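You operate a simulated robot arm through the tools that you are given. There is no shell and no other tool.

Carry out the task below with a simulated robot arm. There is one attempt and no reset: what you move stays moved.

Task
Put things in order on the rework bench top. At the end: the teal dropper stands where the clear cup with the green band stood; the clear cup with the green band stands where the white bottle with the orange ring (marked "CLEAN") stood; the blue puller stands on top of the silver heat sink; the white bottle with the orange ring stands where the blue puller stood; whatever was shut is shut again. Leave all else as you found it, and nothing knocked over.

It is judged by the outcome, as a careful person would: the job done as asked, and still so three seconds after it is handed in. It fails if anything else is knocked over, pushed out of place, dropped, spilled or broken.

Robot
A 5-joint arm with a two-finger parallel gripper, fixed in place. Base frame: the origin is at the foot of the arm, x ahead of it, y to its left, z up; the work surface is at about z = 0. Lengths are in m, angles in rad, forces in N, time in s.
With the tool pointing down near the work surface it reaches from about 0.26 to 0.6 m from the base axis. Its first joint turns from -1.152 to 1.152 rad. The tool tilts only in the upright plane through the base axis and itself; it spins freely about its own axis. Payload 1.57 kg.
The TCP is the grasp point between the finger pads, 0.03 m short of the fingertips. In the tool frame z runs along the fingers and y along their closing line. Largest opening 0.08 m; finger width 0.017, thickness 0.012; the body of the gripper, 0.04 by 0.082 m, starts 0.08 m behind the TCP.
Orientation is that of the tool frame in the base frame, as a unit quaternion [x, y, z, w]. With the fingers straight down and closing along the base's y, the tool's x points along the base's -x, its y along +y and its z along -z.

Tools
- The arm moves only by the tool apply_moves. Its argument "steps" is text: rows parted by semicolons, each of 7 numbers parted by spaces: the shift along the base's x, y, z in m, then the turn, a rotation vector about the base's x, y, z in rad, then the finger opening in m, from 0 to 0.08. In form: tx ty tz rx ry rz fingers; .... A call has 1 to 20 rows; each row shifts and turns the commanded pose from where the row before left it. A row lasts 0.2 s, in which the tool goes at most 0.05 m and 0.15 rad; a call with a longer step from one row to the next is refused whole, and so is a gripper value outside its range. A pose out of reach is approached as far as the arm can. The call stops where the force on the tool passes 40 N (or 10 N more than at its start, if that is more) or the arm is blocked; 0.2 s more then pass. The fingers move at their own pace (about 0.153 m/s each) and stop on an object; they squeeze with about 38 N. The grip force told is the motor's: it shows also when the fingers shut on nothing. Time passes only in rows, and 0.2 s behind the last, so rows that do not move let the fingers close. The reply holds the time, the measured pose of the TCP, the force on the tool along the base axes, the opening and the grip force, in the units named above and with some noise, with the torque about the TCP (base axes, N m) and any sound that the robot's microphone picked up, and new pictures: "pictures" is both (left out), scene, wrist or none.
- Cameras (640 x 400 px; columns grow to the right, rows downward): "scene" is fixed at [0.0452, 0.4058, 0.5128]; the picture's right is [-0.64, -0.77, 0.00], its down [-0.52, 0.43, -0.74] and it looks along [0.57, -0.47, -0.67] (base axes); focal length 277 px, centre (320, 200). "wrist" rides on the gripper at [0.072, -0.007, -0.122] in the tool frame; the picture's right is [0.09, 1.00, 0.00], its down [-0.84, 0.08, -0.54] and it looks along [-0.54, 0.05, 0.84] (tool axes); focal length 238 px, centre (320, 200). There is no depth. A picture from a camera that has moved, and an enlarged one, comes with that camera's place and axes in the base frame and with its lens.
- zoom(camera, box): a new picture of the part [left, top, right, bottom] of that camera's present view, enlarged. It takes no simulated time.
- hand_in(): hands the job in; it is judged then, once.

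Nothing tells you positions but the pictures and the camera data. Unless the task says otherwise, let go and move clear before handing in.

The tools are called after "Request:" by a JSON object that holds its "name" and its "arguments". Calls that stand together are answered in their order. apply_moves: Moves the arm, as the interface text tells. Its arguments: {"type":"object","properties":{"steps":{"type":"string"},"pictures":{"type":"string","enum":["both","scene","wrist","none"]}},"required":["steps"]} The other tools are called the same way: zoom (camera, box) takes an enlarged picture of a part of a camera's view; hand_in () hands the job in.

At the start:

```text
t: 0.0
eef_pos: [0.3491, 0.0008, 0.2857]
orientation: [0.0, 1.0, 0.0, 0.0]
contact_force: [0.0, -0.4, 0.5]
wrist_torque: [-0.03, 0.03, -0.02]
finger_gap: 0.0799
grasp_force: 0.0
```

scene: 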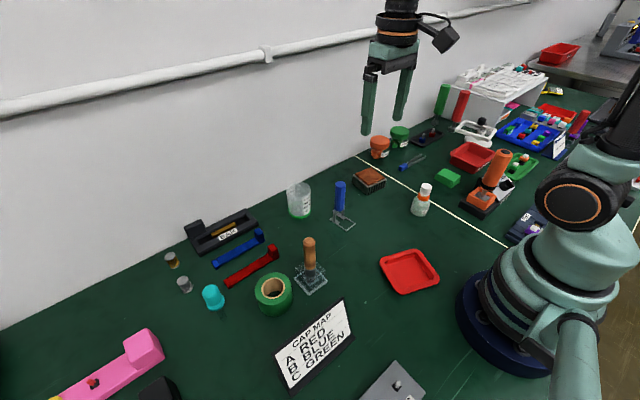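
wrist: 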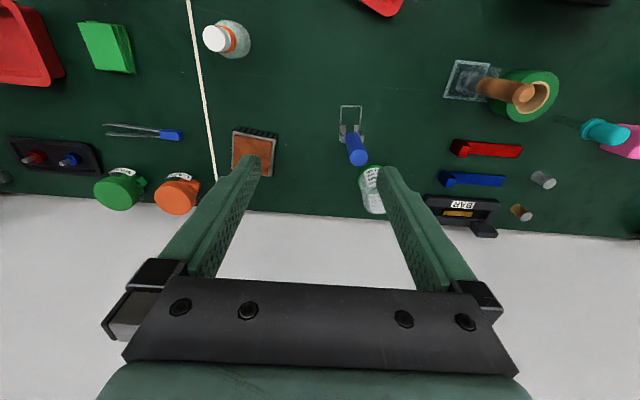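

I see a bench with a clear cup (green band), a blue puller with a wire frame, a brown/copper block that may be the heat sink, a white bottle with an orange ring, and a teal dropper near the wall side. I'll zoom in for details before moving.

Request:
{"name": "zoom", "arguments": {"camera": "scene", "box": [260, 130, 460, 255]}}

Request:
{"name": "zoom", "arguments": {"camera": "scene", "box": [150, 200, 350, 325]}}

Request:
{"name": "zoom", "arguments": {"camera": "scene", "box": [360, 80, 640, 255]}}

Request:
{"name": "zoom", "arguments": {"camera": "wrist", "box": [190, 0, 450, 220]}}

Request:
{"name": "zoom", "arguments": {"camera": "wrist", "box": [420, 0, 640, 250]}}

Request:
{"name": "zoom", "arguments": {"camera": "scene", "box": [0, 240, 450, 400]}}

```text
3.20 times, centred on (360, 192) of scene
camera zoom: at [0.0452, 0.4058, 0.5128], right [-0.64, -0.77, 0.0], down [-0.52, 0.43, -0.74], along [0.57, -0.47, -0.67], focal length 887 px, centre (192, 224)
```

zoom: 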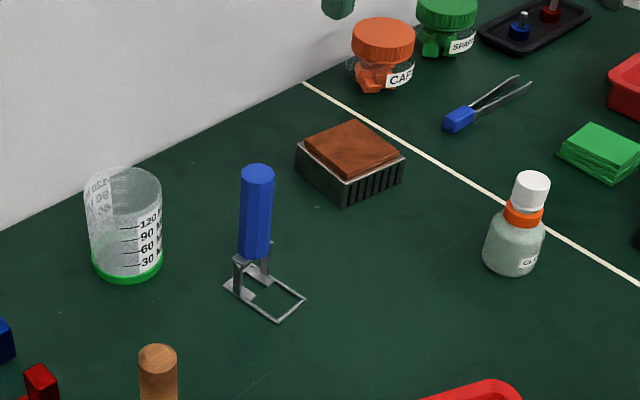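

```text
3.20 times, centred on (250, 262) of scene
camera zoom: at [0.0452, 0.4058, 0.5128], right [-0.64, -0.77, 0.0], down [-0.52, 0.43, -0.74], along [0.57, -0.47, -0.67], focal length 887 px, centre (544, 0)
```

zoom: 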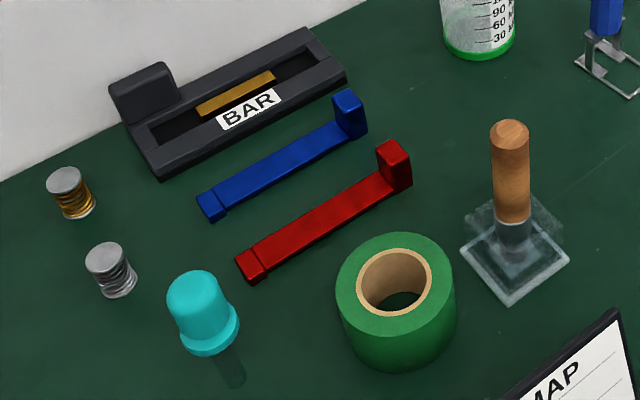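

```text
2.29 times, centred on (500, 168) of scene
camera zoom: at [0.0452, 0.4058, 0.5128], right [-0.64, -0.77, 0.0], down [-0.52, 0.43, -0.74], along [0.57, -0.47, -0.67], focal length 634 px, centre (-91, 274)
```

zoom: 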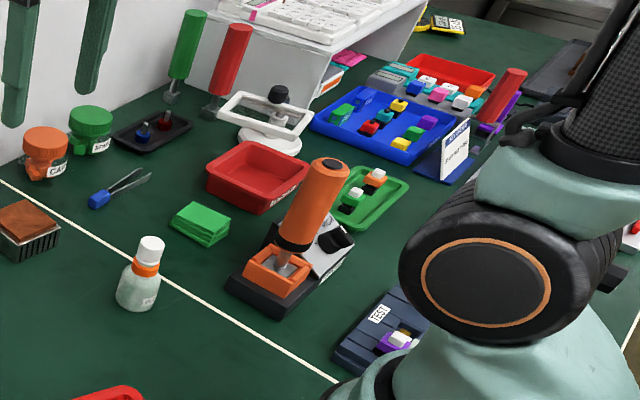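

```text
1.82 times, centred on (320, 110) of wrist
camera zoom: at [0.2755, -0.0051, 0.4086], right [-0.09, 1.0, 0.0], down [0.84, 0.08, 0.54], along [0.54, 0.05, -0.84], focal length 433 px, centre (320, 364)
```

zoom: 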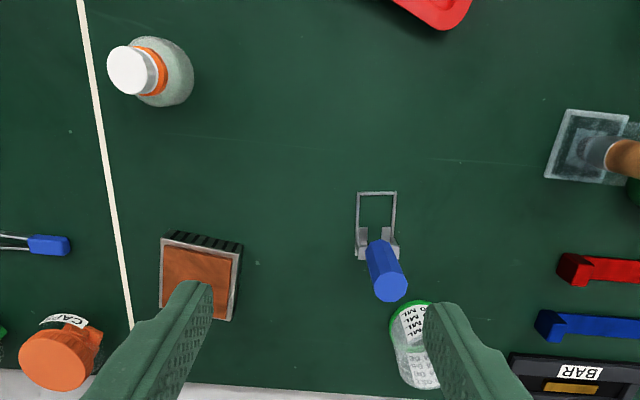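

```text
1.60 times, centred on (530, 125) of wrist
camera zoom: at [0.2755, -0.0051, 0.4086], right [-0.09, 1.0, 0.0], down [0.84, 0.08, 0.54], along [0.54, 0.05, -0.84], focal length 381 px, centre (-16, 320)
```

zoom: 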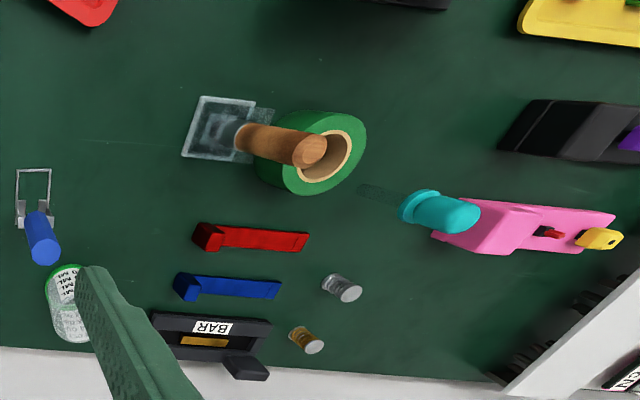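

```text
1.42 times, centred on (225, 320) of scene
camera zoom: at [0.0452, 0.4058, 0.5128], right [-0.64, -0.77, 0.0], down [-0.52, 0.43, -0.74], along [0.57, -0.47, -0.67], focal length 394 px, centre (455, 29)
```

zoom: 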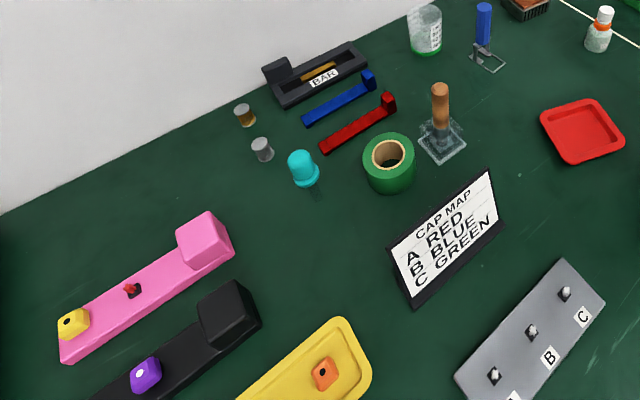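

The order without needing a spare spot is: puller → heat sink, bottle → puller's place, cup → bottle's place, dropper → cup's place. First I'll look at the heat sink, puller and others more closely with the wrist camera.

Request:
{"name": "apply_moves", "arguments": {"steps": "0 -0.03 -0.02 0 0 0 0.08; 0 -0.03 -0.02 0 0 0 0.08; 0 -0.03 -0.02 0 0 0 0.08; 0 -0.02 -0.02 0 0 0 0.08", "pictures": "both"}}

```text
t: 1.0
eef_pos: [0.3476, -0.1093, 0.2064]
orientation: [0.0, 1.0, 0.0, 0.0]
contact_force: [0.3, 0.3, -0.4]
wrist_torque: [-0.02, -0.02, -0.05]
finger_gap: 0.0799
grasp_force: 0.1
camera wrist: at [0.2755, -0.1152, 0.3294], right [-0.09, 1.0, 0.0], down [0.84, 0.08, 0.54], along [0.54, 0.05, -0.84], focal length 238 px, centre (320, 200)
```

scene: 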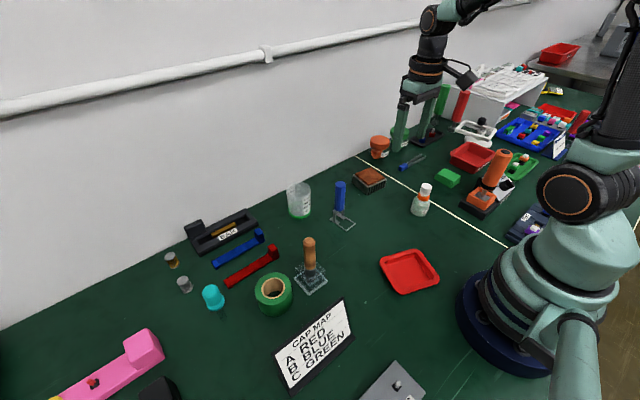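
wrist: 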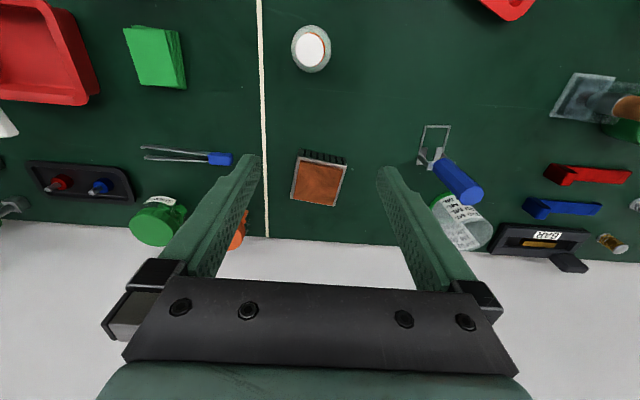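

Request:
{"name": "zoom", "arguments": {"camera": "wrist", "box": [270, 130, 370, 220]}}

Request:
{"name": "zoom", "arguments": {"camera": "wrist", "box": [390, 110, 510, 260]}}

Request:
{"name": "zoom", "arguments": {"camera": "wrist", "box": [270, 10, 370, 90]}}

Request:
{"name": "zoom", "arguments": {"camera": "scene", "box": [310, 160, 400, 240]}}

Request:
{"name": "zoom", "arguments": {"camera": "scene", "box": [400, 50, 640, 200]}}

```text
4.44 times, centred on (320, 175) of wrist
camera zoom: at [0.2755, -0.1152, 0.3294], right [-0.09, 1.0, 0.0], down [0.84, 0.08, 0.54], along [0.54, 0.05, -0.84], focal length 1059 px, centre (320, 311)
```

zoom: 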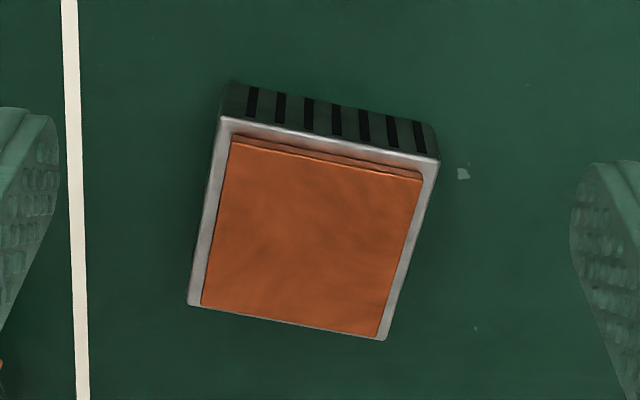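

```text
2.67 times, centred on (450, 185) of wrist
camera zoom: at [0.2755, -0.1152, 0.3294], right [-0.09, 1.0, 0.0], down [0.84, 0.08, 0.54], along [0.54, 0.05, -0.84], focal length 636 px, centre (-27, 240)
```

zoom: 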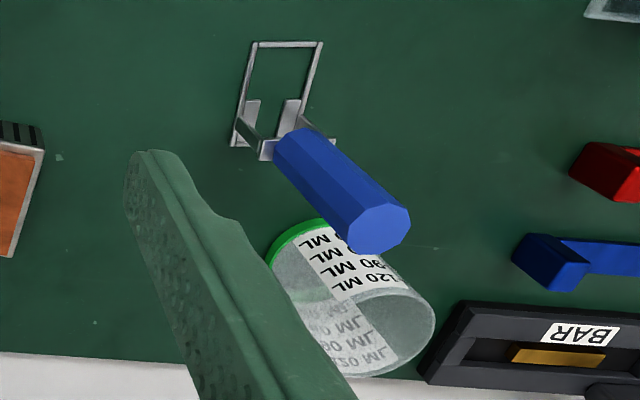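

```text
5.00 times, centred on (320, 50) of wrist
camera zoom: at [0.2755, -0.1152, 0.3294], right [-0.09, 1.0, 0.0], down [0.84, 0.08, 0.54], along [0.54, 0.05, -0.84], focal length 1192 px, centre (320, 950)
```

zoom: 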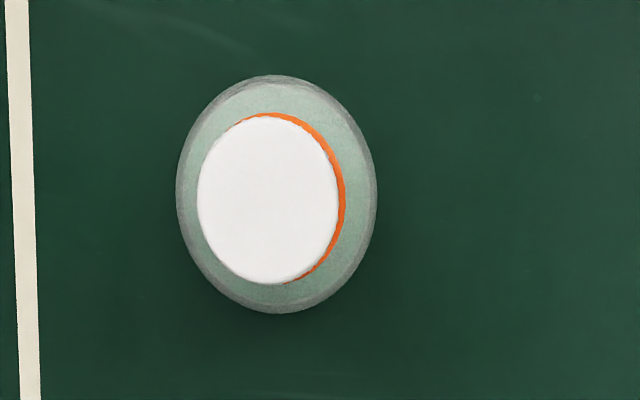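

```text
5.00 times, centred on (355, 200) of scene
camera zoom: at [0.0452, 0.4058, 0.5128], right [-0.64, -0.77, 0.0], down [-0.52, 0.43, -0.74], along [0.57, -0.47, -0.67], focal length 1387 px, centre (145, 200)
```

zoom: 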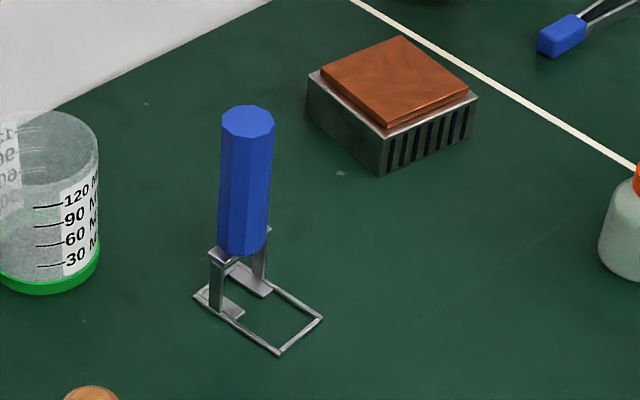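

```text
2.67 times, centred on (520, 125) of scene
camera zoom: at [0.0452, 0.4058, 0.5128], right [-0.64, -0.77, 0.0], down [-0.52, 0.43, -0.74], along [0.57, -0.47, -0.67], focal length 740 px, centre (-213, 400)
```

zoom: 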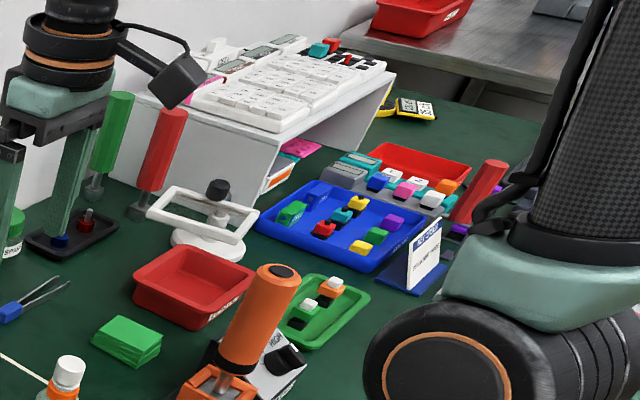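

The heat sink is silver with a copper face at about (0.44, -0.104), top near z=0.035, turned about -0.1 rad. The puller's handle is near (0.394, 0.057), its top at about z=0.117, with a wire foot reaching toward the robot. I'll get a closer look at the puller and cup.

Request:
{"name": "apply_moves", "arguments": {"steps": "-0.003 0.04 0.005 0 0 0 0.08; -0.003 0.04 0.005 0 0 0 0.08; -0.003 0.04 0.005 0 0 0 0.08; -0.003 0.04 0.005 0 0 0 0.08; 0 0 0 0 0 0 0.08", "pictures": "wrist"}}

```text
t: 2.2
eef_pos: [0.3366, 0.0515, 0.226]
orientation: [0.0, 1.0, 0.001, 0.0]
contact_force: [0.2, 0.4, 0.9]
wrist_torque: [0.01, -0.03, 0.01]
finger_gap: 0.08
grasp_force: 0.1
camera wrist: at [0.2636, 0.0456, 0.3489], right [-0.09, 1.0, 0.0], down [0.84, 0.08, 0.54], along [0.54, 0.05, -0.84], focal length 238 px, centre (320, 200)
```

wrist: 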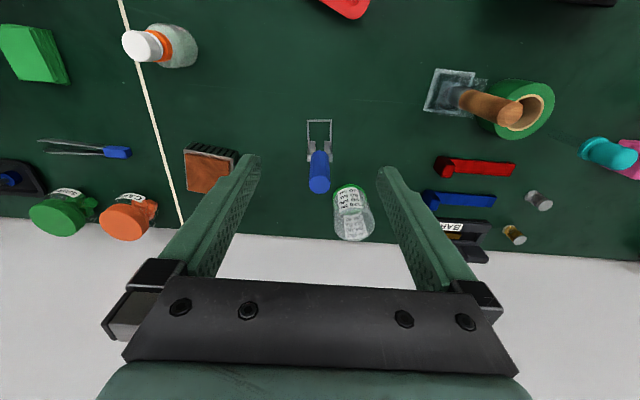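

Request:
{"name": "zoom", "arguments": {"camera": "wrist", "box": [280, 110, 360, 200]}}

Request:
{"name": "zoom", "arguments": {"camera": "wrist", "box": [310, 170, 390, 250]}}

Request:
{"name": "zoom", "arguments": {"camera": "scene", "box": [270, 160, 370, 240]}}

```text
4.44 times, centred on (320, 155) of wrist
camera zoom: at [0.2636, 0.0456, 0.3489], right [-0.09, 1.0, 0.0], down [0.84, 0.08, 0.54], along [0.54, 0.05, -0.84], focal length 1059 px, centre (320, 400)
```

zoom: 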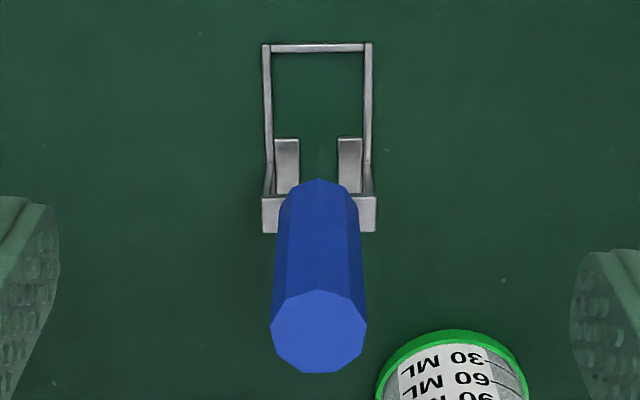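

```text
5.00 times, centred on (350, 210) of wrist
camera zoom: at [0.2636, 0.0456, 0.3489], right [-0.09, 1.0, 0.0], down [0.84, 0.08, 0.54], along [0.54, 0.05, -0.84], focal length 1192 px, centre (170, 150)
```

zoom: 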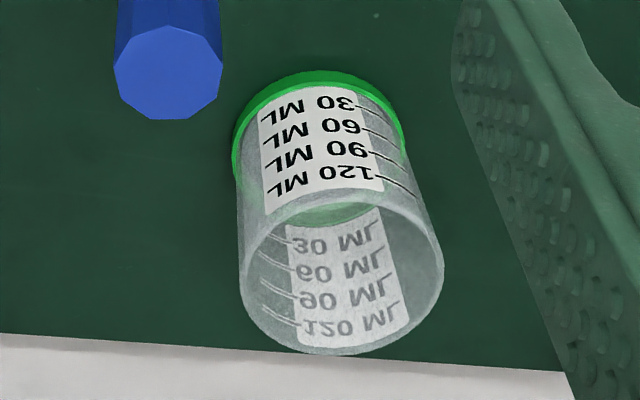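

```text
5.00 times, centred on (320, 200) of scene
camera zoom: at [0.0452, 0.4058, 0.5128], right [-0.64, -0.77, 0.0], down [-0.52, 0.43, -0.74], along [0.57, -0.47, -0.67], focal length 1387 px, centre (320, 200)
```

zoom: 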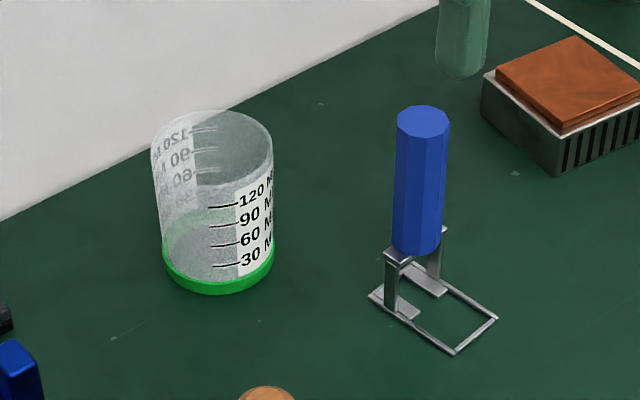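

The puller's handle centre is about (0.393, 0.0575), with its yaw about +0.115. I'll position above it, matching its yaw, and check the alignment before descending.

Request:
{"name": "apply_moves", "arguments": {"steps": "0.0275 0.0035 -0.01 0 0 0.0575 0.08; 0.028 0.0035 -0.01 0 0 0.0575 0.08; 0 0 -0.03 0 0 0 0.08; 0 0 -0.018 0 0 0 0.08; 0 0 0 0 0 0 0.08", "pictures": "both"}}

```text
t: 3.4
eef_pos: [0.3922, 0.0565, 0.1569]
orientation: [-0.057, 0.998, -0.001, 0.0]
contact_force: [0.9, -0.5, -1.1]
wrist_torque: [-0.04, 0.02, 0.0]
finger_gap: 0.08
grasp_force: 0.1
camera wrist: at [0.3208, 0.0431, 0.2806], right [-0.21, 0.98, 0.0], down [0.82, 0.17, 0.54], along [0.53, 0.11, -0.84], focal length 238 px, centre (320, 200)
```

scene: 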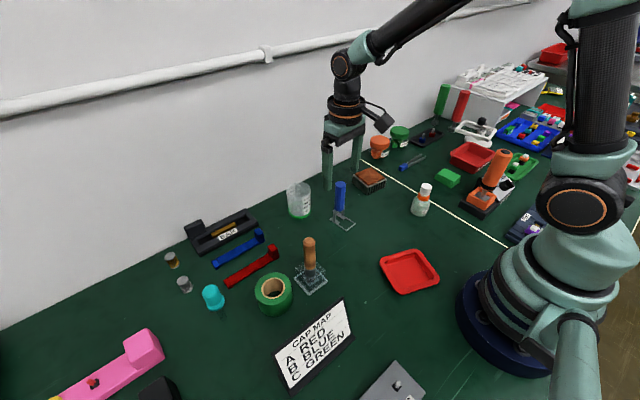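
wrist: 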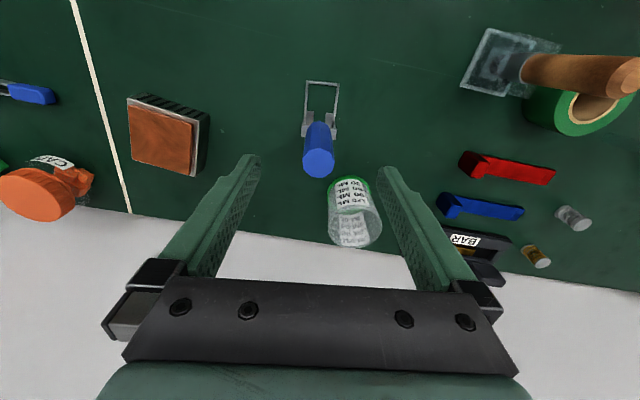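

Alignment is good: the handle is centred between the fingers. I'll descend and close on it.

Request:
{"name": "apply_moves", "arguments": {"steps": "0.0008 0.0005 -0.036 0 0 0 0.08; 0 0 -0.036 0 0 0 0.08; 0 0 0 0 0 0 0.08; 0 0 0 0 0 0 0.04; 0 0 0 0 0 0 0.015; 0 0 0 0 0 0 0.015", "pictures": "both"}}

```text
t: 4.8
eef_pos: [0.3913, 0.0571, 0.0858]
orientation: [-0.058, 0.998, 0.0, 0.0]
contact_force: [0.3, -0.5, 0.2]
wrist_torque: [0.05, 0.0, 0.0]
finger_gap: 0.0228
grasp_force: 35.3
camera wrist: at [0.3199, 0.0436, 0.2085], right [-0.21, 0.98, 0.0], down [0.82, 0.17, 0.54], along [0.53, 0.11, -0.84], focal length 238 px, centre (320, 200)
```

scene: 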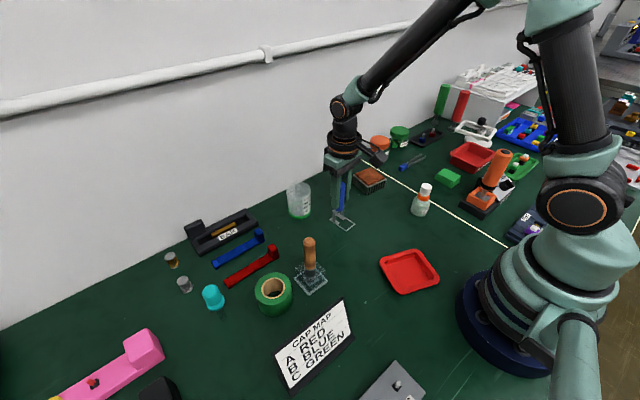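
wrist: 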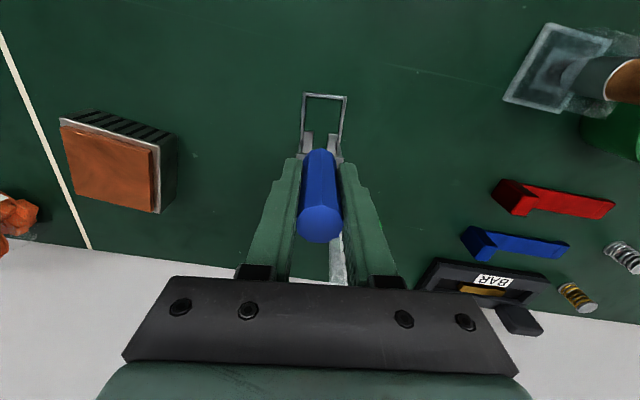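

The puller is gripped (gap 0.0228). I'll lift it and check that the wire foot comes with it.

Request:
{"name": "apply_moves", "arguments": {"steps": "0 0 0.02 0 0 0 0.015; 0 0 0.03 0 0 0 0.015; 0 0 0.03 0 0 0 0.015; 0 0 0 0 0 0 0.015", "pictures": "both"}}

Request:
{"name": "zoom", "arguments": {"camera": "scene", "box": [270, 120, 410, 240]}}

```text
t: 5.8
eef_pos: [0.3901, 0.0583, 0.1663]
orientation: [-0.058, 0.998, 0.0, 0.0]
contact_force: [-0.1, 0.9, 0.5]
wrist_torque: [-0.01, 0.0, 0.0]
finger_gap: 0.023
grasp_force: 35.4
camera wrist: at [0.3196, 0.044, 0.2887], right [-0.21, 0.98, 0.0], down [0.82, 0.17, 0.54], along [0.53, 0.11, -0.84], focal length 238 px, centre (320, 200)
```

scene: 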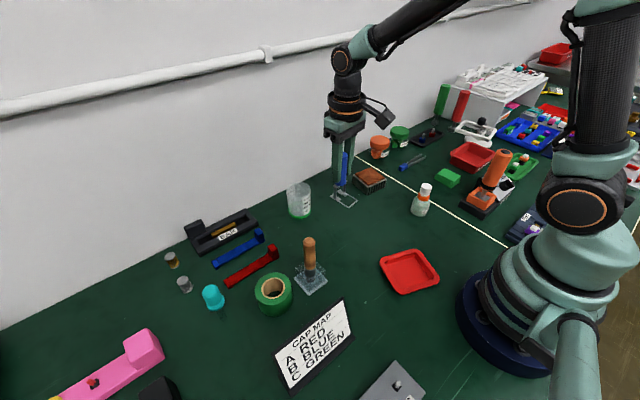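
wrist: 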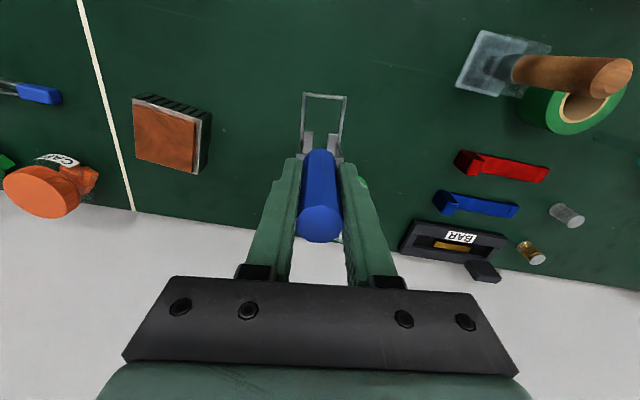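

```text
3.33 times, centred on (340, 180) of scene
camera zoom: at [0.0452, 0.4058, 0.5128], right [-0.64, -0.77, 0.0], down [-0.52, 0.43, -0.74], along [0.57, -0.47, -0.67], focal length 924 px, centre (253, 267)
```

zoom: 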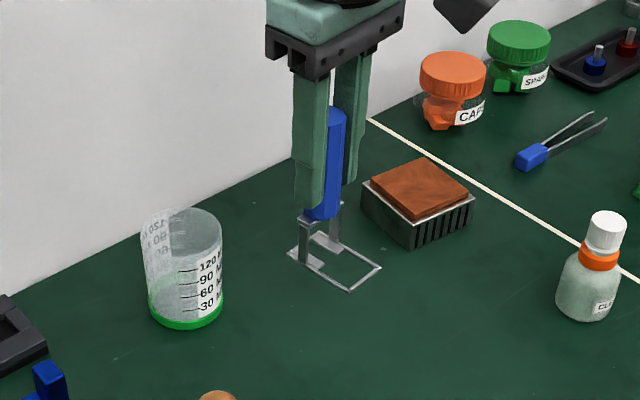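

The whole puller lifts as one piece. Next I'll carry it over the heat sink, turning it to match the heat sink's yaw, and check from above before lowering.

Request:
{"name": "apply_moves", "arguments": {"steps": "0.0116 -0.0325 0.002 0 0 -0.0442 0.015; 0.0116 -0.0325 0.002 0 0 -0.0442 0.015; 0.0116 -0.0325 0 0 0 -0.0442 0.015; 0.0116 -0.0325 0 0 0 -0.0442 0.015; 0.0116 -0.0325 0 0 0 -0.0442 0.015; 0 0 0 0 0 0 0.015; 0 0 0 0 0 0 0.015", "pictures": "both"}}

Request:
{"name": "zoom", "arguments": {"camera": "wrist", "box": [260, 80, 400, 220]}}

Request:
{"name": "zoom", "arguments": {"camera": "scene", "box": [330, 120, 430, 210]}}

```text
t: 7.4
eef_pos: [0.4492, -0.105, 0.1701]
orientation: [0.053, 0.999, 0.0, 0.0]
contact_force: [0.2, -0.2, 0.3]
wrist_torque: [0.01, -0.02, 0.03]
finger_gap: 0.023
grasp_force: 35.5
camera wrist: at [0.3771, -0.1024, 0.2927], right [0.01, 1.0, 0.0], down [0.84, -0.01, 0.54], along [0.54, -0.01, -0.84], focal length 238 px, centre (320, 200)
```

scene: 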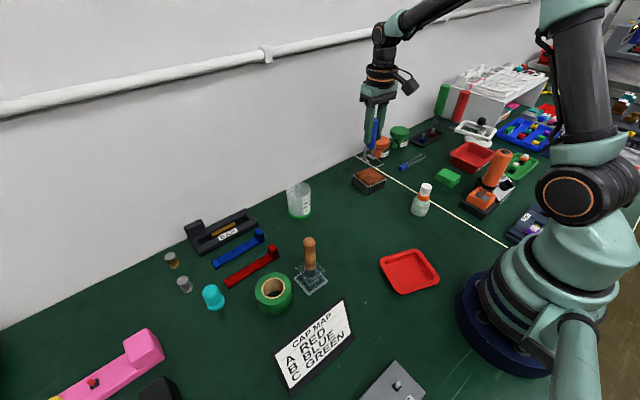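
wrist: 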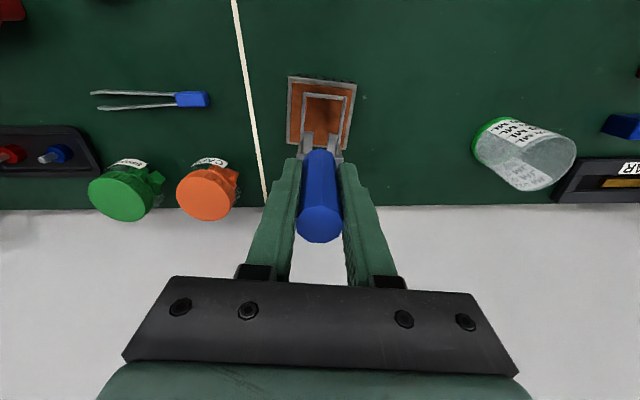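

```text
2.86 times, centred on (330, 150) of wrist
camera zoom: at [0.3771, -0.1024, 0.2927], right [0.01, 1.0, 0.0], down [0.84, -0.01, 0.54], along [0.54, -0.01, -0.84], focal length 681 px, centre (291, 343)
```

zoom: 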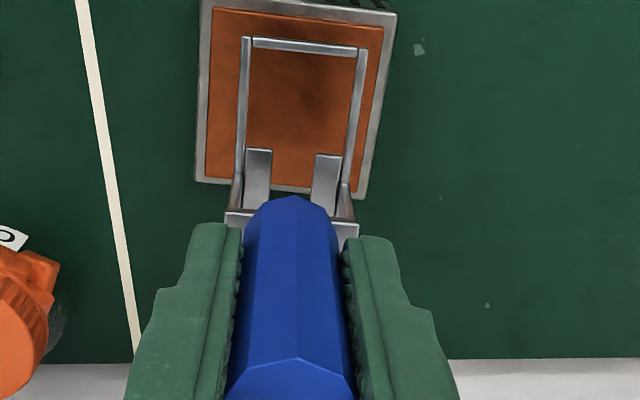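

```text
4.44 times, centred on (380, 165) of scene
camera zoom: at [0.0452, 0.4057, 0.5128], right [-0.64, -0.77, 0.0], down [-0.52, 0.43, -0.74], along [0.57, -0.47, -0.67], focal length 1232 px, centre (53, 356)
```

zoom: 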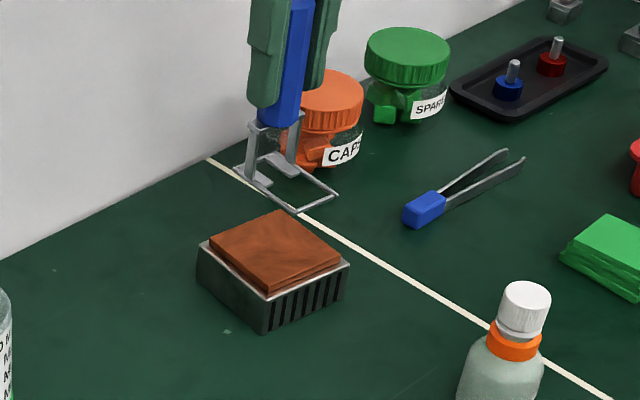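

The base needs a few mm shift to be centred on the copper face. I'll shift slightly and lower to just above the surface.

Request:
{"name": "apply_moves", "arguments": {"steps": "0.003 -0.002 -0.014 0 0 0 0.015; 0 0 -0.014 0 0 0 0.015; 0 0 -0.01 0 0 0 0.015; 0 0 0 0 0 0 0.015; 0 0 0 0 0 0 0.015", "pictures": "both"}}

Request:
{"name": "zoom", "arguments": {"camera": "wrist", "box": [260, 60, 400, 200]}}

Request:
{"name": "zoom", "arguments": {"camera": "scene", "box": [330, 130, 410, 200]}}

```text
t: 8.6
eef_pos: [0.4532, -0.1063, 0.1321]
orientation: [0.053, 0.999, 0.001, 0.001]
contact_force: [-0.9, 1.0, -0.6]
wrist_torque: [0.01, 0.02, -0.01]
finger_gap: 0.0231
grasp_force: 35.2
camera wrist: at [0.3804, -0.1049, 0.2545], right [0.01, 1.0, 0.0], down [0.84, -0.01, 0.54], along [0.54, -0.01, -0.84], focal length 238 px, centre (320, 200)
```

scene: 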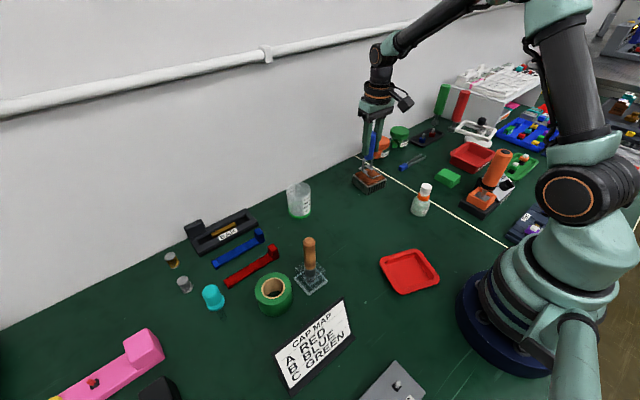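
wrist: 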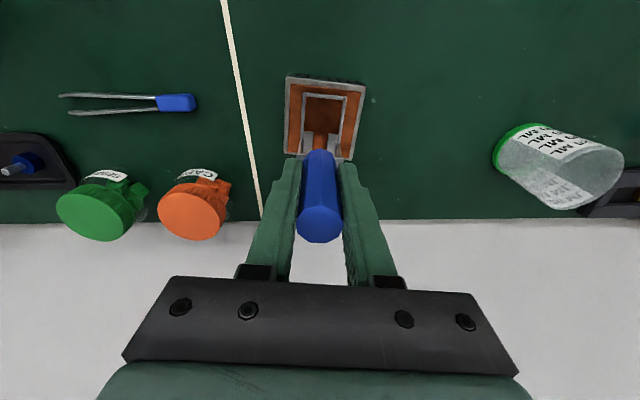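

```text
2.86 times, centred on (330, 130) of wrist
camera zoom: at [0.3804, -0.1049, 0.2545], right [0.01, 1.0, 0.0], down [0.84, -0.01, 0.54], along [0.54, -0.01, -0.84], focal length 681 px, centre (291, 400)
```

zoom: 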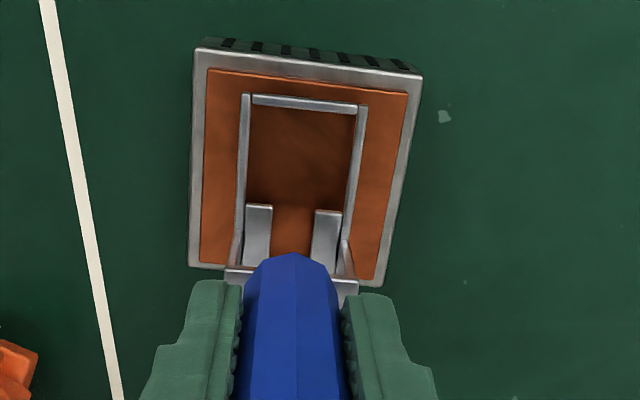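

```text
5.71 times, centred on (370, 165) of scene
camera zoom: at [0.0452, 0.4058, 0.5128], right [-0.64, -0.77, 0.0], down [-0.52, 0.43, -0.74], along [0.57, -0.47, -0.67], focal length 1585 px, centre (34, 400)
```

zoom: 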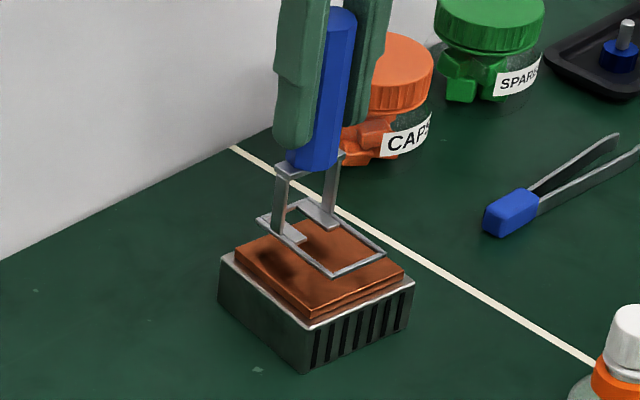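

The foot is centred over the copper face with roughly 1 cm gap. I'll lower in small increments while watching the force.

Request:
{"name": "apply_moves", "arguments": {"steps": "0 0 -0.003 0 0 0 0.015; 0 0 -0.003 0 0 0 0.015; 0 0 0 0 0 0 0.015; 0 0 0 0 0 0 0.015", "pictures": "scene"}}

Request:
{"name": "zoom", "arguments": {"camera": "scene", "box": [345, 150, 395, 200]}}

```text
t: 9.6
eef_pos: [0.4529, -0.1058, 0.1252]
orientation: [0.052, 0.999, 0.0, 0.0]
contact_force: [0.7, 0.2, -0.5]
wrist_torque: [-0.04, -0.01, 0.01]
finger_gap: 0.0228
grasp_force: 35.5
```

scene: 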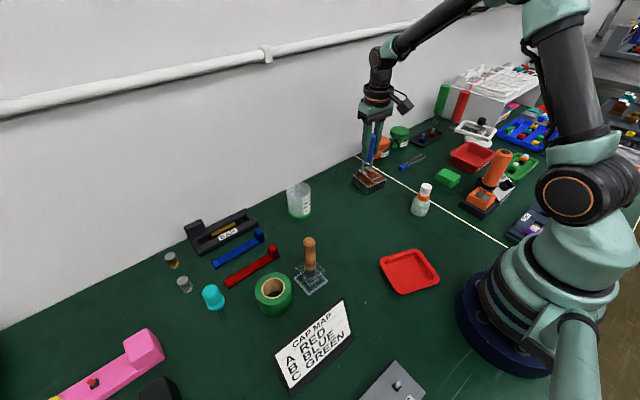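

```text
8.00 times, centred on (370, 175) of scene
camera zoom: at [0.0452, 0.4058, 0.5128], right [-0.64, -0.77, 0.0], down [-0.52, 0.43, -0.74], along [0.57, -0.47, -0.67], focal length 2218 px, centre (-80, 400)
```

zoom: 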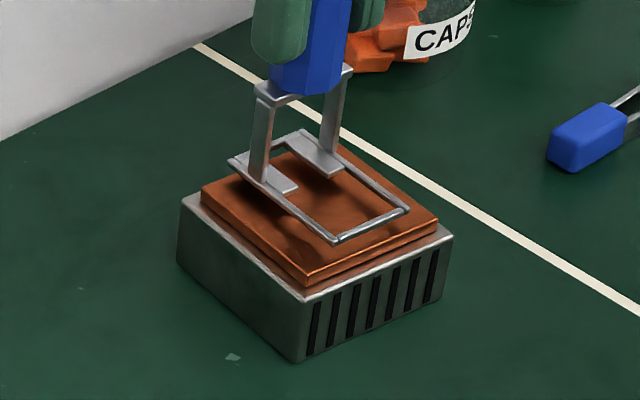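

Still a small gap. Lowering a bit more.

Request:
{"name": "apply_moves", "arguments": {"steps": "0 0 -0.002 0 0 0 0.015; 0 0 -0.002 0 0 0 0.015; 0 0 0 0 0 0 0.015; 0 0 0 0 0 0 0.015", "pictures": "none"}}

Request:
{"name": "zoom", "arguments": {"camera": "scene", "box": [345, 150, 395, 200]}}

```text
t: 10.6
eef_pos: [0.4536, -0.1062, 0.1215]
orientation: [0.053, 0.999, 0.0, 0.0]
contact_force: [1.3, 0.1, -0.6]
wrist_torque: [-0.02, -0.02, 0.01]
finger_gap: 0.023
grasp_force: 35.9
```

```text
8.00 times, centred on (370, 175) of scene
camera zoom: at [0.0452, 0.4058, 0.5128], right [-0.64, -0.77, 0.0], down [-0.52, 0.43, -0.74], along [0.57, -0.47, -0.67], focal length 2218 px, centre (-80, 400)
```

zoom: 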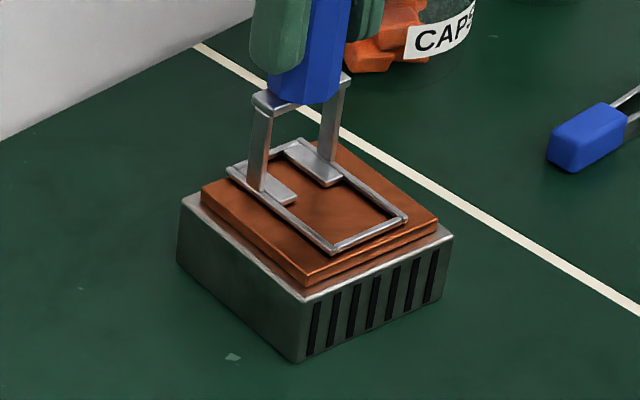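

Nearly touching. Lowering by 1 mm increments.

Request:
{"name": "apply_moves", "arguments": {"steps": "0 0 -0.001 0 0 0 0.015; 0 0 -0.001 0 0 0 0.015; 0 0 0 0 0 0 0.015; 0 0 0 0 0 0 0.015", "pictures": "none"}}

Request:
{"name": "zoom", "arguments": {"camera": "scene", "box": [345, 150, 395, 200]}}

```text
t: 11.6
eef_pos: [0.4528, -0.1072, 0.1216]
orientation: [0.053, 0.999, 0.0, 0.001]
contact_force: [-6.6, 3.6, 24.4]
wrist_torque: [0.16, 0.17, 0.03]
finger_gap: 0.023
grasp_force: 35.5
```

```text
8.00 times, centred on (370, 175) of scene
camera zoom: at [0.0451, 0.4058, 0.5128], right [-0.64, -0.77, 0.0], down [-0.52, 0.43, -0.74], along [0.57, -0.47, -0.67], focal length 2218 px, centre (-80, 400)
```

zoom: 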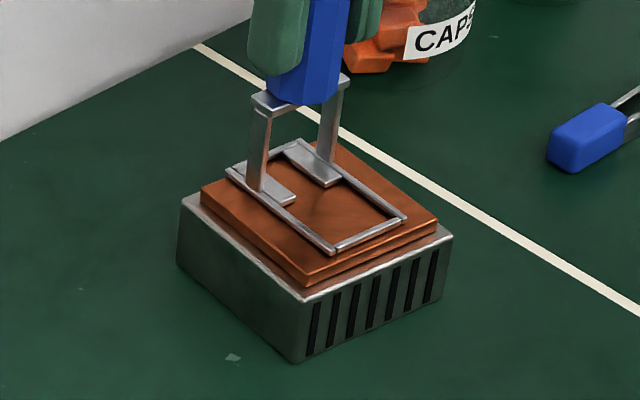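

In contact (24 N). I'll relieve the force slightly, then release and retreat upward.

Request:
{"name": "apply_moves", "arguments": {"steps": "0 0 0.0015 0 0 0 0.015; 0 0 0 0 0 0 0.015; 0 0 0 0 0 0 0.03; 0 0 0 0 0 0 0.06; 0 0 0 0 0 0 0.06", "pictures": "none"}}

Request:
{"name": "zoom", "arguments": {"camera": "scene", "box": [335, 130, 405, 200]}}

```text
t: 12.8
eef_pos: [0.4525, -0.1052, 0.1211]
orientation: [0.053, 0.999, 0.0, 0.0]
contact_force: [0.0, 0.8, -0.4]
wrist_torque: [0.0, -0.01, 0.01]
finger_gap: 0.0601
grasp_force: 0.0
```

```text
5.71 times, centred on (370, 165) of scene
camera zoom: at [0.0452, 0.4058, 0.5128], right [-0.64, -0.77, 0.0], down [-0.52, 0.43, -0.74], along [0.57, -0.47, -0.67], focal length 1585 px, centre (34, 400)
```

zoom: 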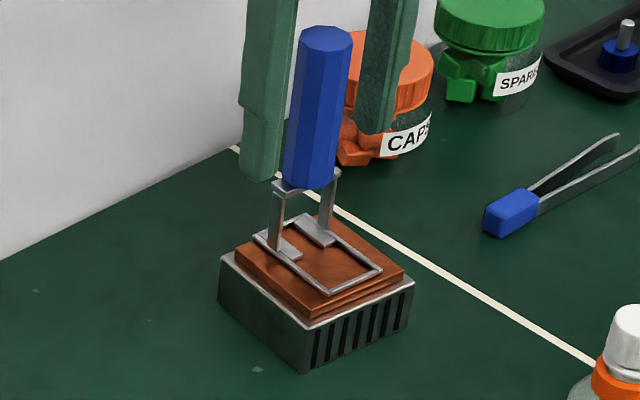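

The puller stands on the heat sink. I'll retreat straight up, then move over the bottle at about (0.279, -0.126).

Request:
{"name": "apply_moves", "arguments": {"steps": "0 0 0.03 0 0 0 0.06; 0 0 0.045 0 0 0 0.06; 0 0 0.045 0 0 0 0.08; -0.0435 -0.005 -0.005 0 0 0.0265 0.08; -0.0435 -0.005 -0.005 0 0 0.0265 0.08; -0.0435 -0.005 -0.005 0 0 0.0265 0.08; -0.0435 -0.005 -0.005 0 0 0.0265 0.08; 0 0 -0.03 0 0 0 0.08; 0 0 0 0 0 0 0.08", "pictures": "both"}}

Request:
{"name": "zoom", "arguments": {"camera": "scene", "box": [330, 120, 450, 230]}}

Request:
{"name": "zoom", "arguments": {"camera": "wrist", "box": [240, 80, 400, 220]}}

```text
t: 14.8
eef_pos: [0.2797, -0.1276, 0.1924]
orientation: [-0.001, 1.0, 0.0, 0.0]
contact_force: [-0.2, 0.2, -0.1]
wrist_torque: [-0.01, -0.02, 0.02]
finger_gap: 0.0802
grasp_force: 0.2
camera wrist: at [0.2069, -0.133, 0.3145], right [-0.09, 1.0, 0.0], down [0.84, 0.08, 0.54], along [0.54, 0.05, -0.84], focal length 238 px, centre (320, 200)
```

scene: 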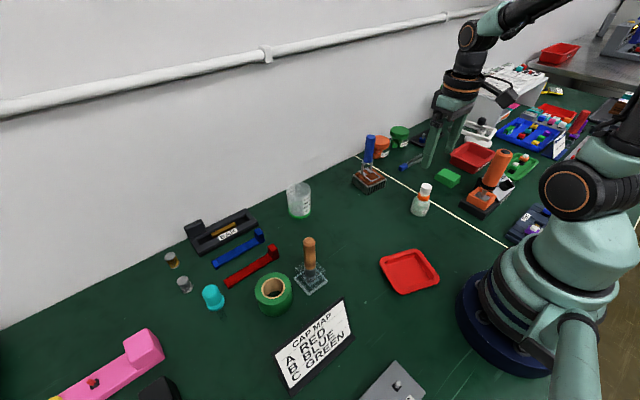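
wrist: 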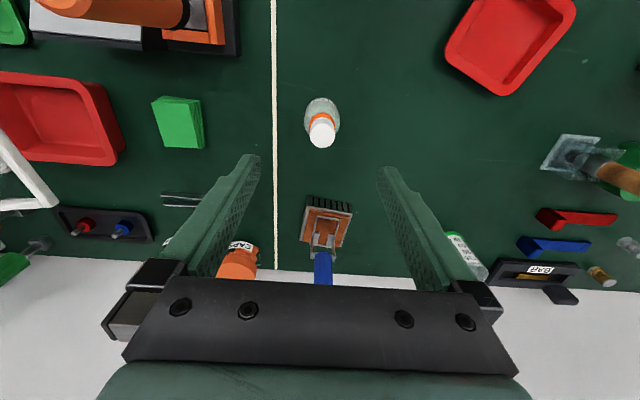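

```text
3.64 times, centred on (390, 175) of scene
camera zoom: at [0.0452, 0.4058, 0.5128], right [-0.64, -0.77, 0.0], down [-0.52, 0.43, -0.74], along [0.57, -0.47, -0.67], focal length 1008 px, centre (66, 291)
```

zoom: 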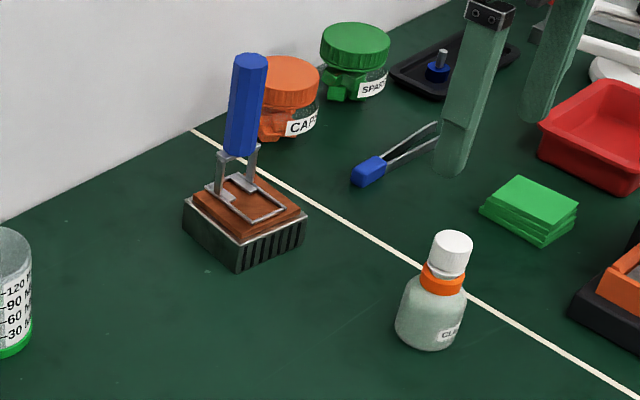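

```text
2.86 times, centred on (320, 150) of wrist
camera zoom: at [0.2069, -0.133, 0.3145], right [-0.09, 1.0, 0.0], down [0.84, 0.08, 0.54], along [0.54, 0.05, -0.84], focal length 681 px, centre (320, 343)
```

zoom: 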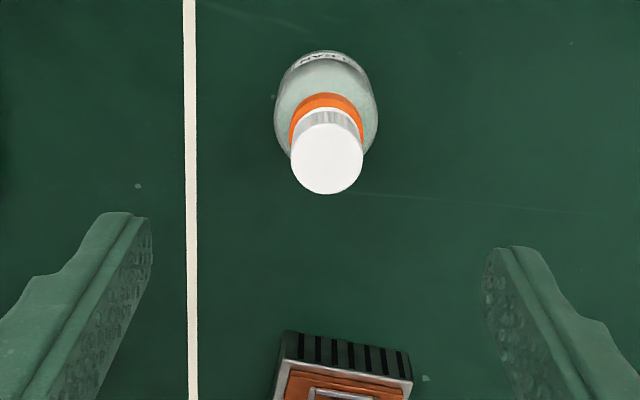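

The puller is standing well on the heat sink. The bottle is centred near (0.279, -0.1245), about 0.084 tall and 0.045 wide. I'll descend around its body and grip.

Request:
{"name": "apply_moves", "arguments": {"steps": "-0.0005 0.003 -0.04 0 0 0 0.08; 0 0 -0.04 0 0 0 0.08; 0 0 -0.04 0 0 0 0.08; 0 0 -0.03 0 0 0 0.08; 0 0 -0.006 0 0 0 0.08; 0 0 0 0 0 0 0.08", "pictures": "both"}}

Request:
{"name": "zoom", "arguments": {"camera": "scene", "box": [370, 140, 470, 230]}}

```text
t: 16.2
eef_pos: [0.2779, -0.1241, 0.0343]
orientation: [0.0, 1.0, 0.0, -0.001]
contact_force: [0.4, 0.2, 0.3]
wrist_torque: [0.01, 0.0, -0.04]
finger_gap: 0.08
grasp_force: 0.1
camera wrist: at [0.2059, -0.1292, 0.1581], right [-0.09, 1.0, 0.0], down [0.84, 0.08, 0.54], along [0.54, 0.05, -0.84], focal length 238 px, centre (320, 200)
```

scene: 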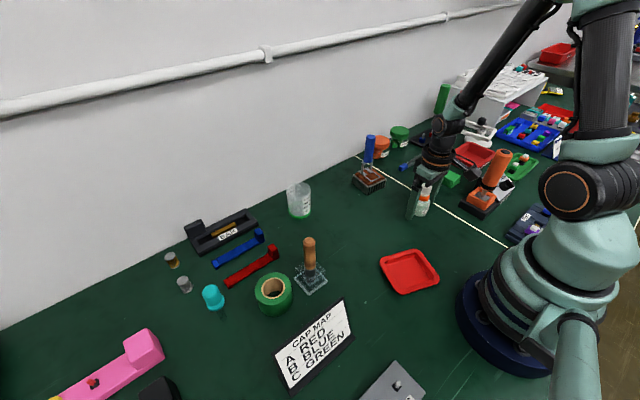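
wrist: 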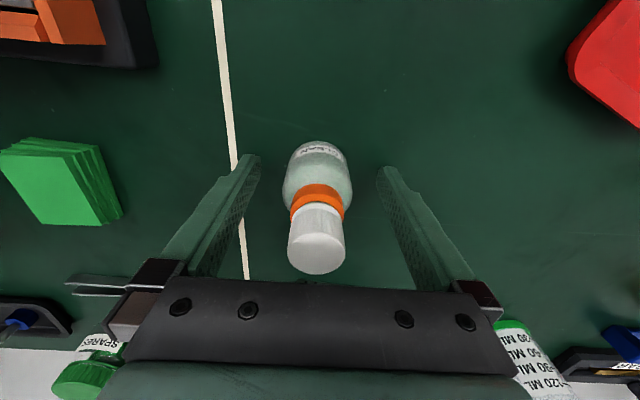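

```text
4.44 times, centred on (420, 185) of scene
camera zoom: at [0.0452, 0.4058, 0.5128], right [-0.64, -0.77, 0.0], down [-0.52, 0.43, -0.74], along [0.57, -0.47, -0.67], focal length 1232 px, centre (-124, 267)
```

zoom: 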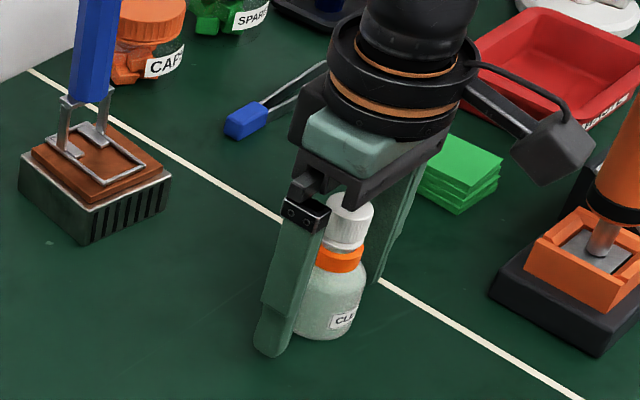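

The bottle is centred between the fingers (maybe 2 mm further ahead). I'll nudge and close on it.

Request:
{"name": "apply_moves", "arguments": {"steps": "0.002 0 0 0 0 0 0.08; 0 0 0 0 0 0 0.06; 0 0 0 0 0 0 0.035; 0 0 0 0 0 0 0.035; 0 0 0 0 0 0 0.035", "pictures": "wrist"}}

```text
t: 17.4
eef_pos: [0.2807, -0.1238, 0.0371]
orientation: [0.0, 1.0, 0.0, 0.0]
contact_force: [0.5, 0.0, -0.4]
wrist_torque: [0.02, -0.01, -0.01]
finger_gap: 0.0402
grasp_force: 38.2
camera wrist: at [0.2077, -0.1291, 0.1582], right [-0.09, 1.0, 0.0], down [0.84, 0.08, 0.54], along [0.54, 0.05, -0.84], focal length 238 px, centre (320, 200)
```

wrist: 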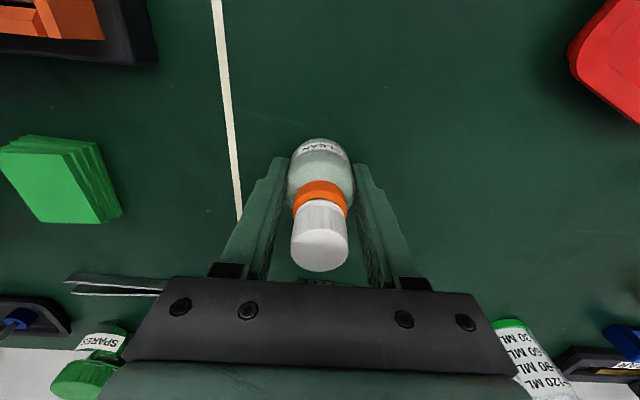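

Bottle gripped (gap 0.040). I'll lift it and carry it to over the puller's old place, about (0.386, 0.0565).

Request:
{"name": "apply_moves", "arguments": {"steps": "0 0 0.02 0 0 0 0.035; 0 0 0.035 0 0 0 0.035; 0 0 0.035 0 0 0 0.035; 0.021 0.0361 0.002 0 0 0 0.035; 0.021 0.0361 0 0 0 0 0.035; 0.021 0.0361 0 0 0 0 0.035; 0.021 0.0361 0 0 0 0 0.035; 0.021 0.0361 0 0 0 0 0.035; 0 0 0 0 0 0 0.035; 0 0 0 0 0 0 0.035", "pictures": "both"}}

```text
t: 19.6
eef_pos: [0.3859, 0.0576, 0.128]
orientation: [0.0, 1.0, 0.0, 0.0]
contact_force: [0.2, 0.2, -0.7]
wrist_torque: [-0.01, 0.0, 0.01]
finger_gap: 0.0402
grasp_force: 38.2
camera wrist: at [0.3141, 0.0516, 0.2503], right [-0.09, 1.0, 0.0], down [0.84, 0.08, 0.54], along [0.54, 0.05, -0.84], focal length 238 px, centre (320, 200)
```

scene: 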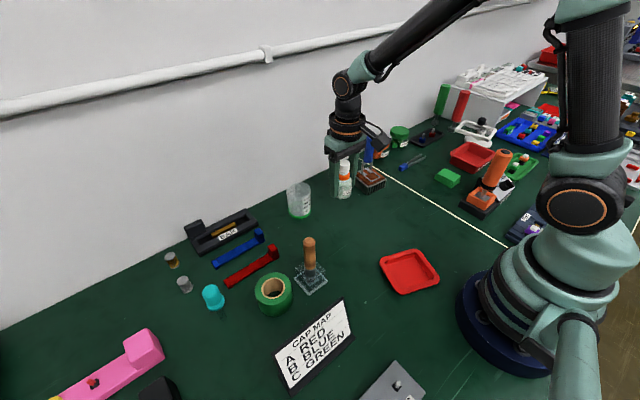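
wrist: 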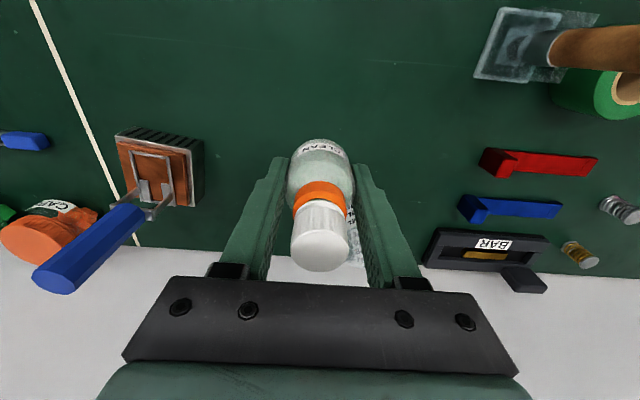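

Positioned over the puller's old place; lowering the bottle.

Request:
{"name": "apply_moves", "arguments": {"steps": "0 0 -0.035 0 0 0 0.035; 0 0 -0.035 0 0 0 0.035; 0 0 -0.015 0 0 0 0.035; 0 0 -0.004 0 0 0 0.035; 0 0 0 0 0 0 0.035; 0 0 0 0 0 0 0.035", "pictures": "scene"}}

Request:
{"name": "zoom", "arguments": {"camera": "scene", "box": [290, 140, 400, 240]}}

```text
t: 21.0
eef_pos: [0.3861, 0.0566, 0.0389]
orientation: [0.0, 1.0, 0.0, 0.0]
contact_force: [-0.3, 0.1, -1.3]
wrist_torque: [-0.01, -0.01, -0.04]
finger_gap: 0.0402
grasp_force: 38.1
```

scene: 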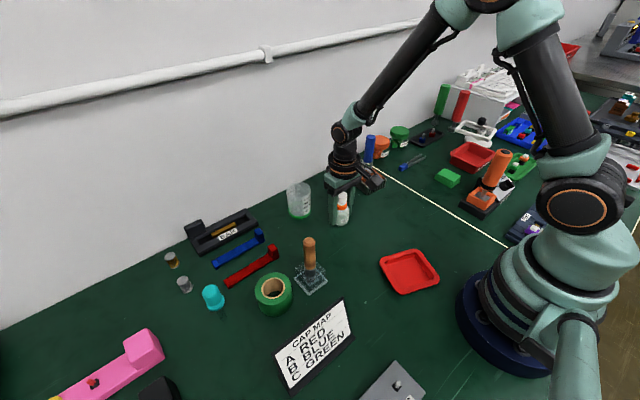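

```text
4.00 times, centred on (345, 190) of scene
camera zoom: at [0.0452, 0.4058, 0.5128], right [-0.64, -0.77, 0.0], down [-0.52, 0.43, -0.74], along [0.57, -0.47, -0.67], focal length 1109 px, centre (220, 240)
```

zoom: 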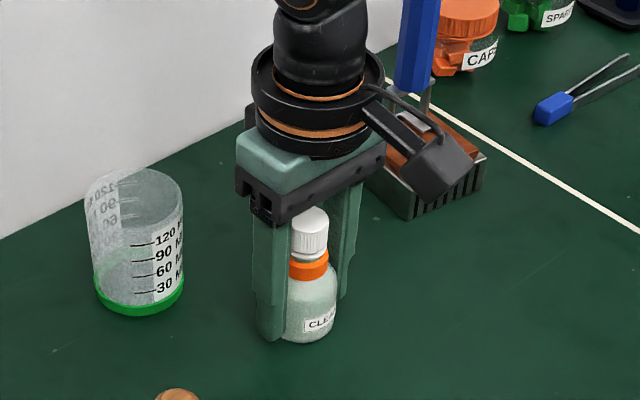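

Almost down; last couple of mm in small steps.

Request:
{"name": "apply_moves", "arguments": {"steps": "0 0 -0.001 0 0 0 0.035; 0 0 -0.001 0 0 0 0.035; 0 0 0 0 0 0 0.035; 0 0 0 0 0 0 0.035", "pictures": "none"}}

```text
t: 22.0
eef_pos: [0.3854, 0.0573, 0.0369]
orientation: [0.0, 1.0, 0.0, 0.0]
contact_force: [-0.2, 0.4, -0.8]
wrist_torque: [-0.02, -0.01, 0.03]
finger_gap: 0.0403
grasp_force: 38.3
```

Request:
{"name": "apply_moves", "arguments": {"steps": "0 0 -0.001 0 0 0 0.035; 0 0 0 0 0 0 0.035; 0 0 0 0 0 0 0.035", "pictures": "none"}}

```text
t: 22.8
eef_pos: [0.386, 0.0567, 0.0346]
orientation: [0.0, 1.0, -0.001, 0.0]
contact_force: [-0.4, -0.3, 0.3]
wrist_torque: [0.0, 0.0, -0.01]
finger_gap: 0.0405
grasp_force: 37.6
```

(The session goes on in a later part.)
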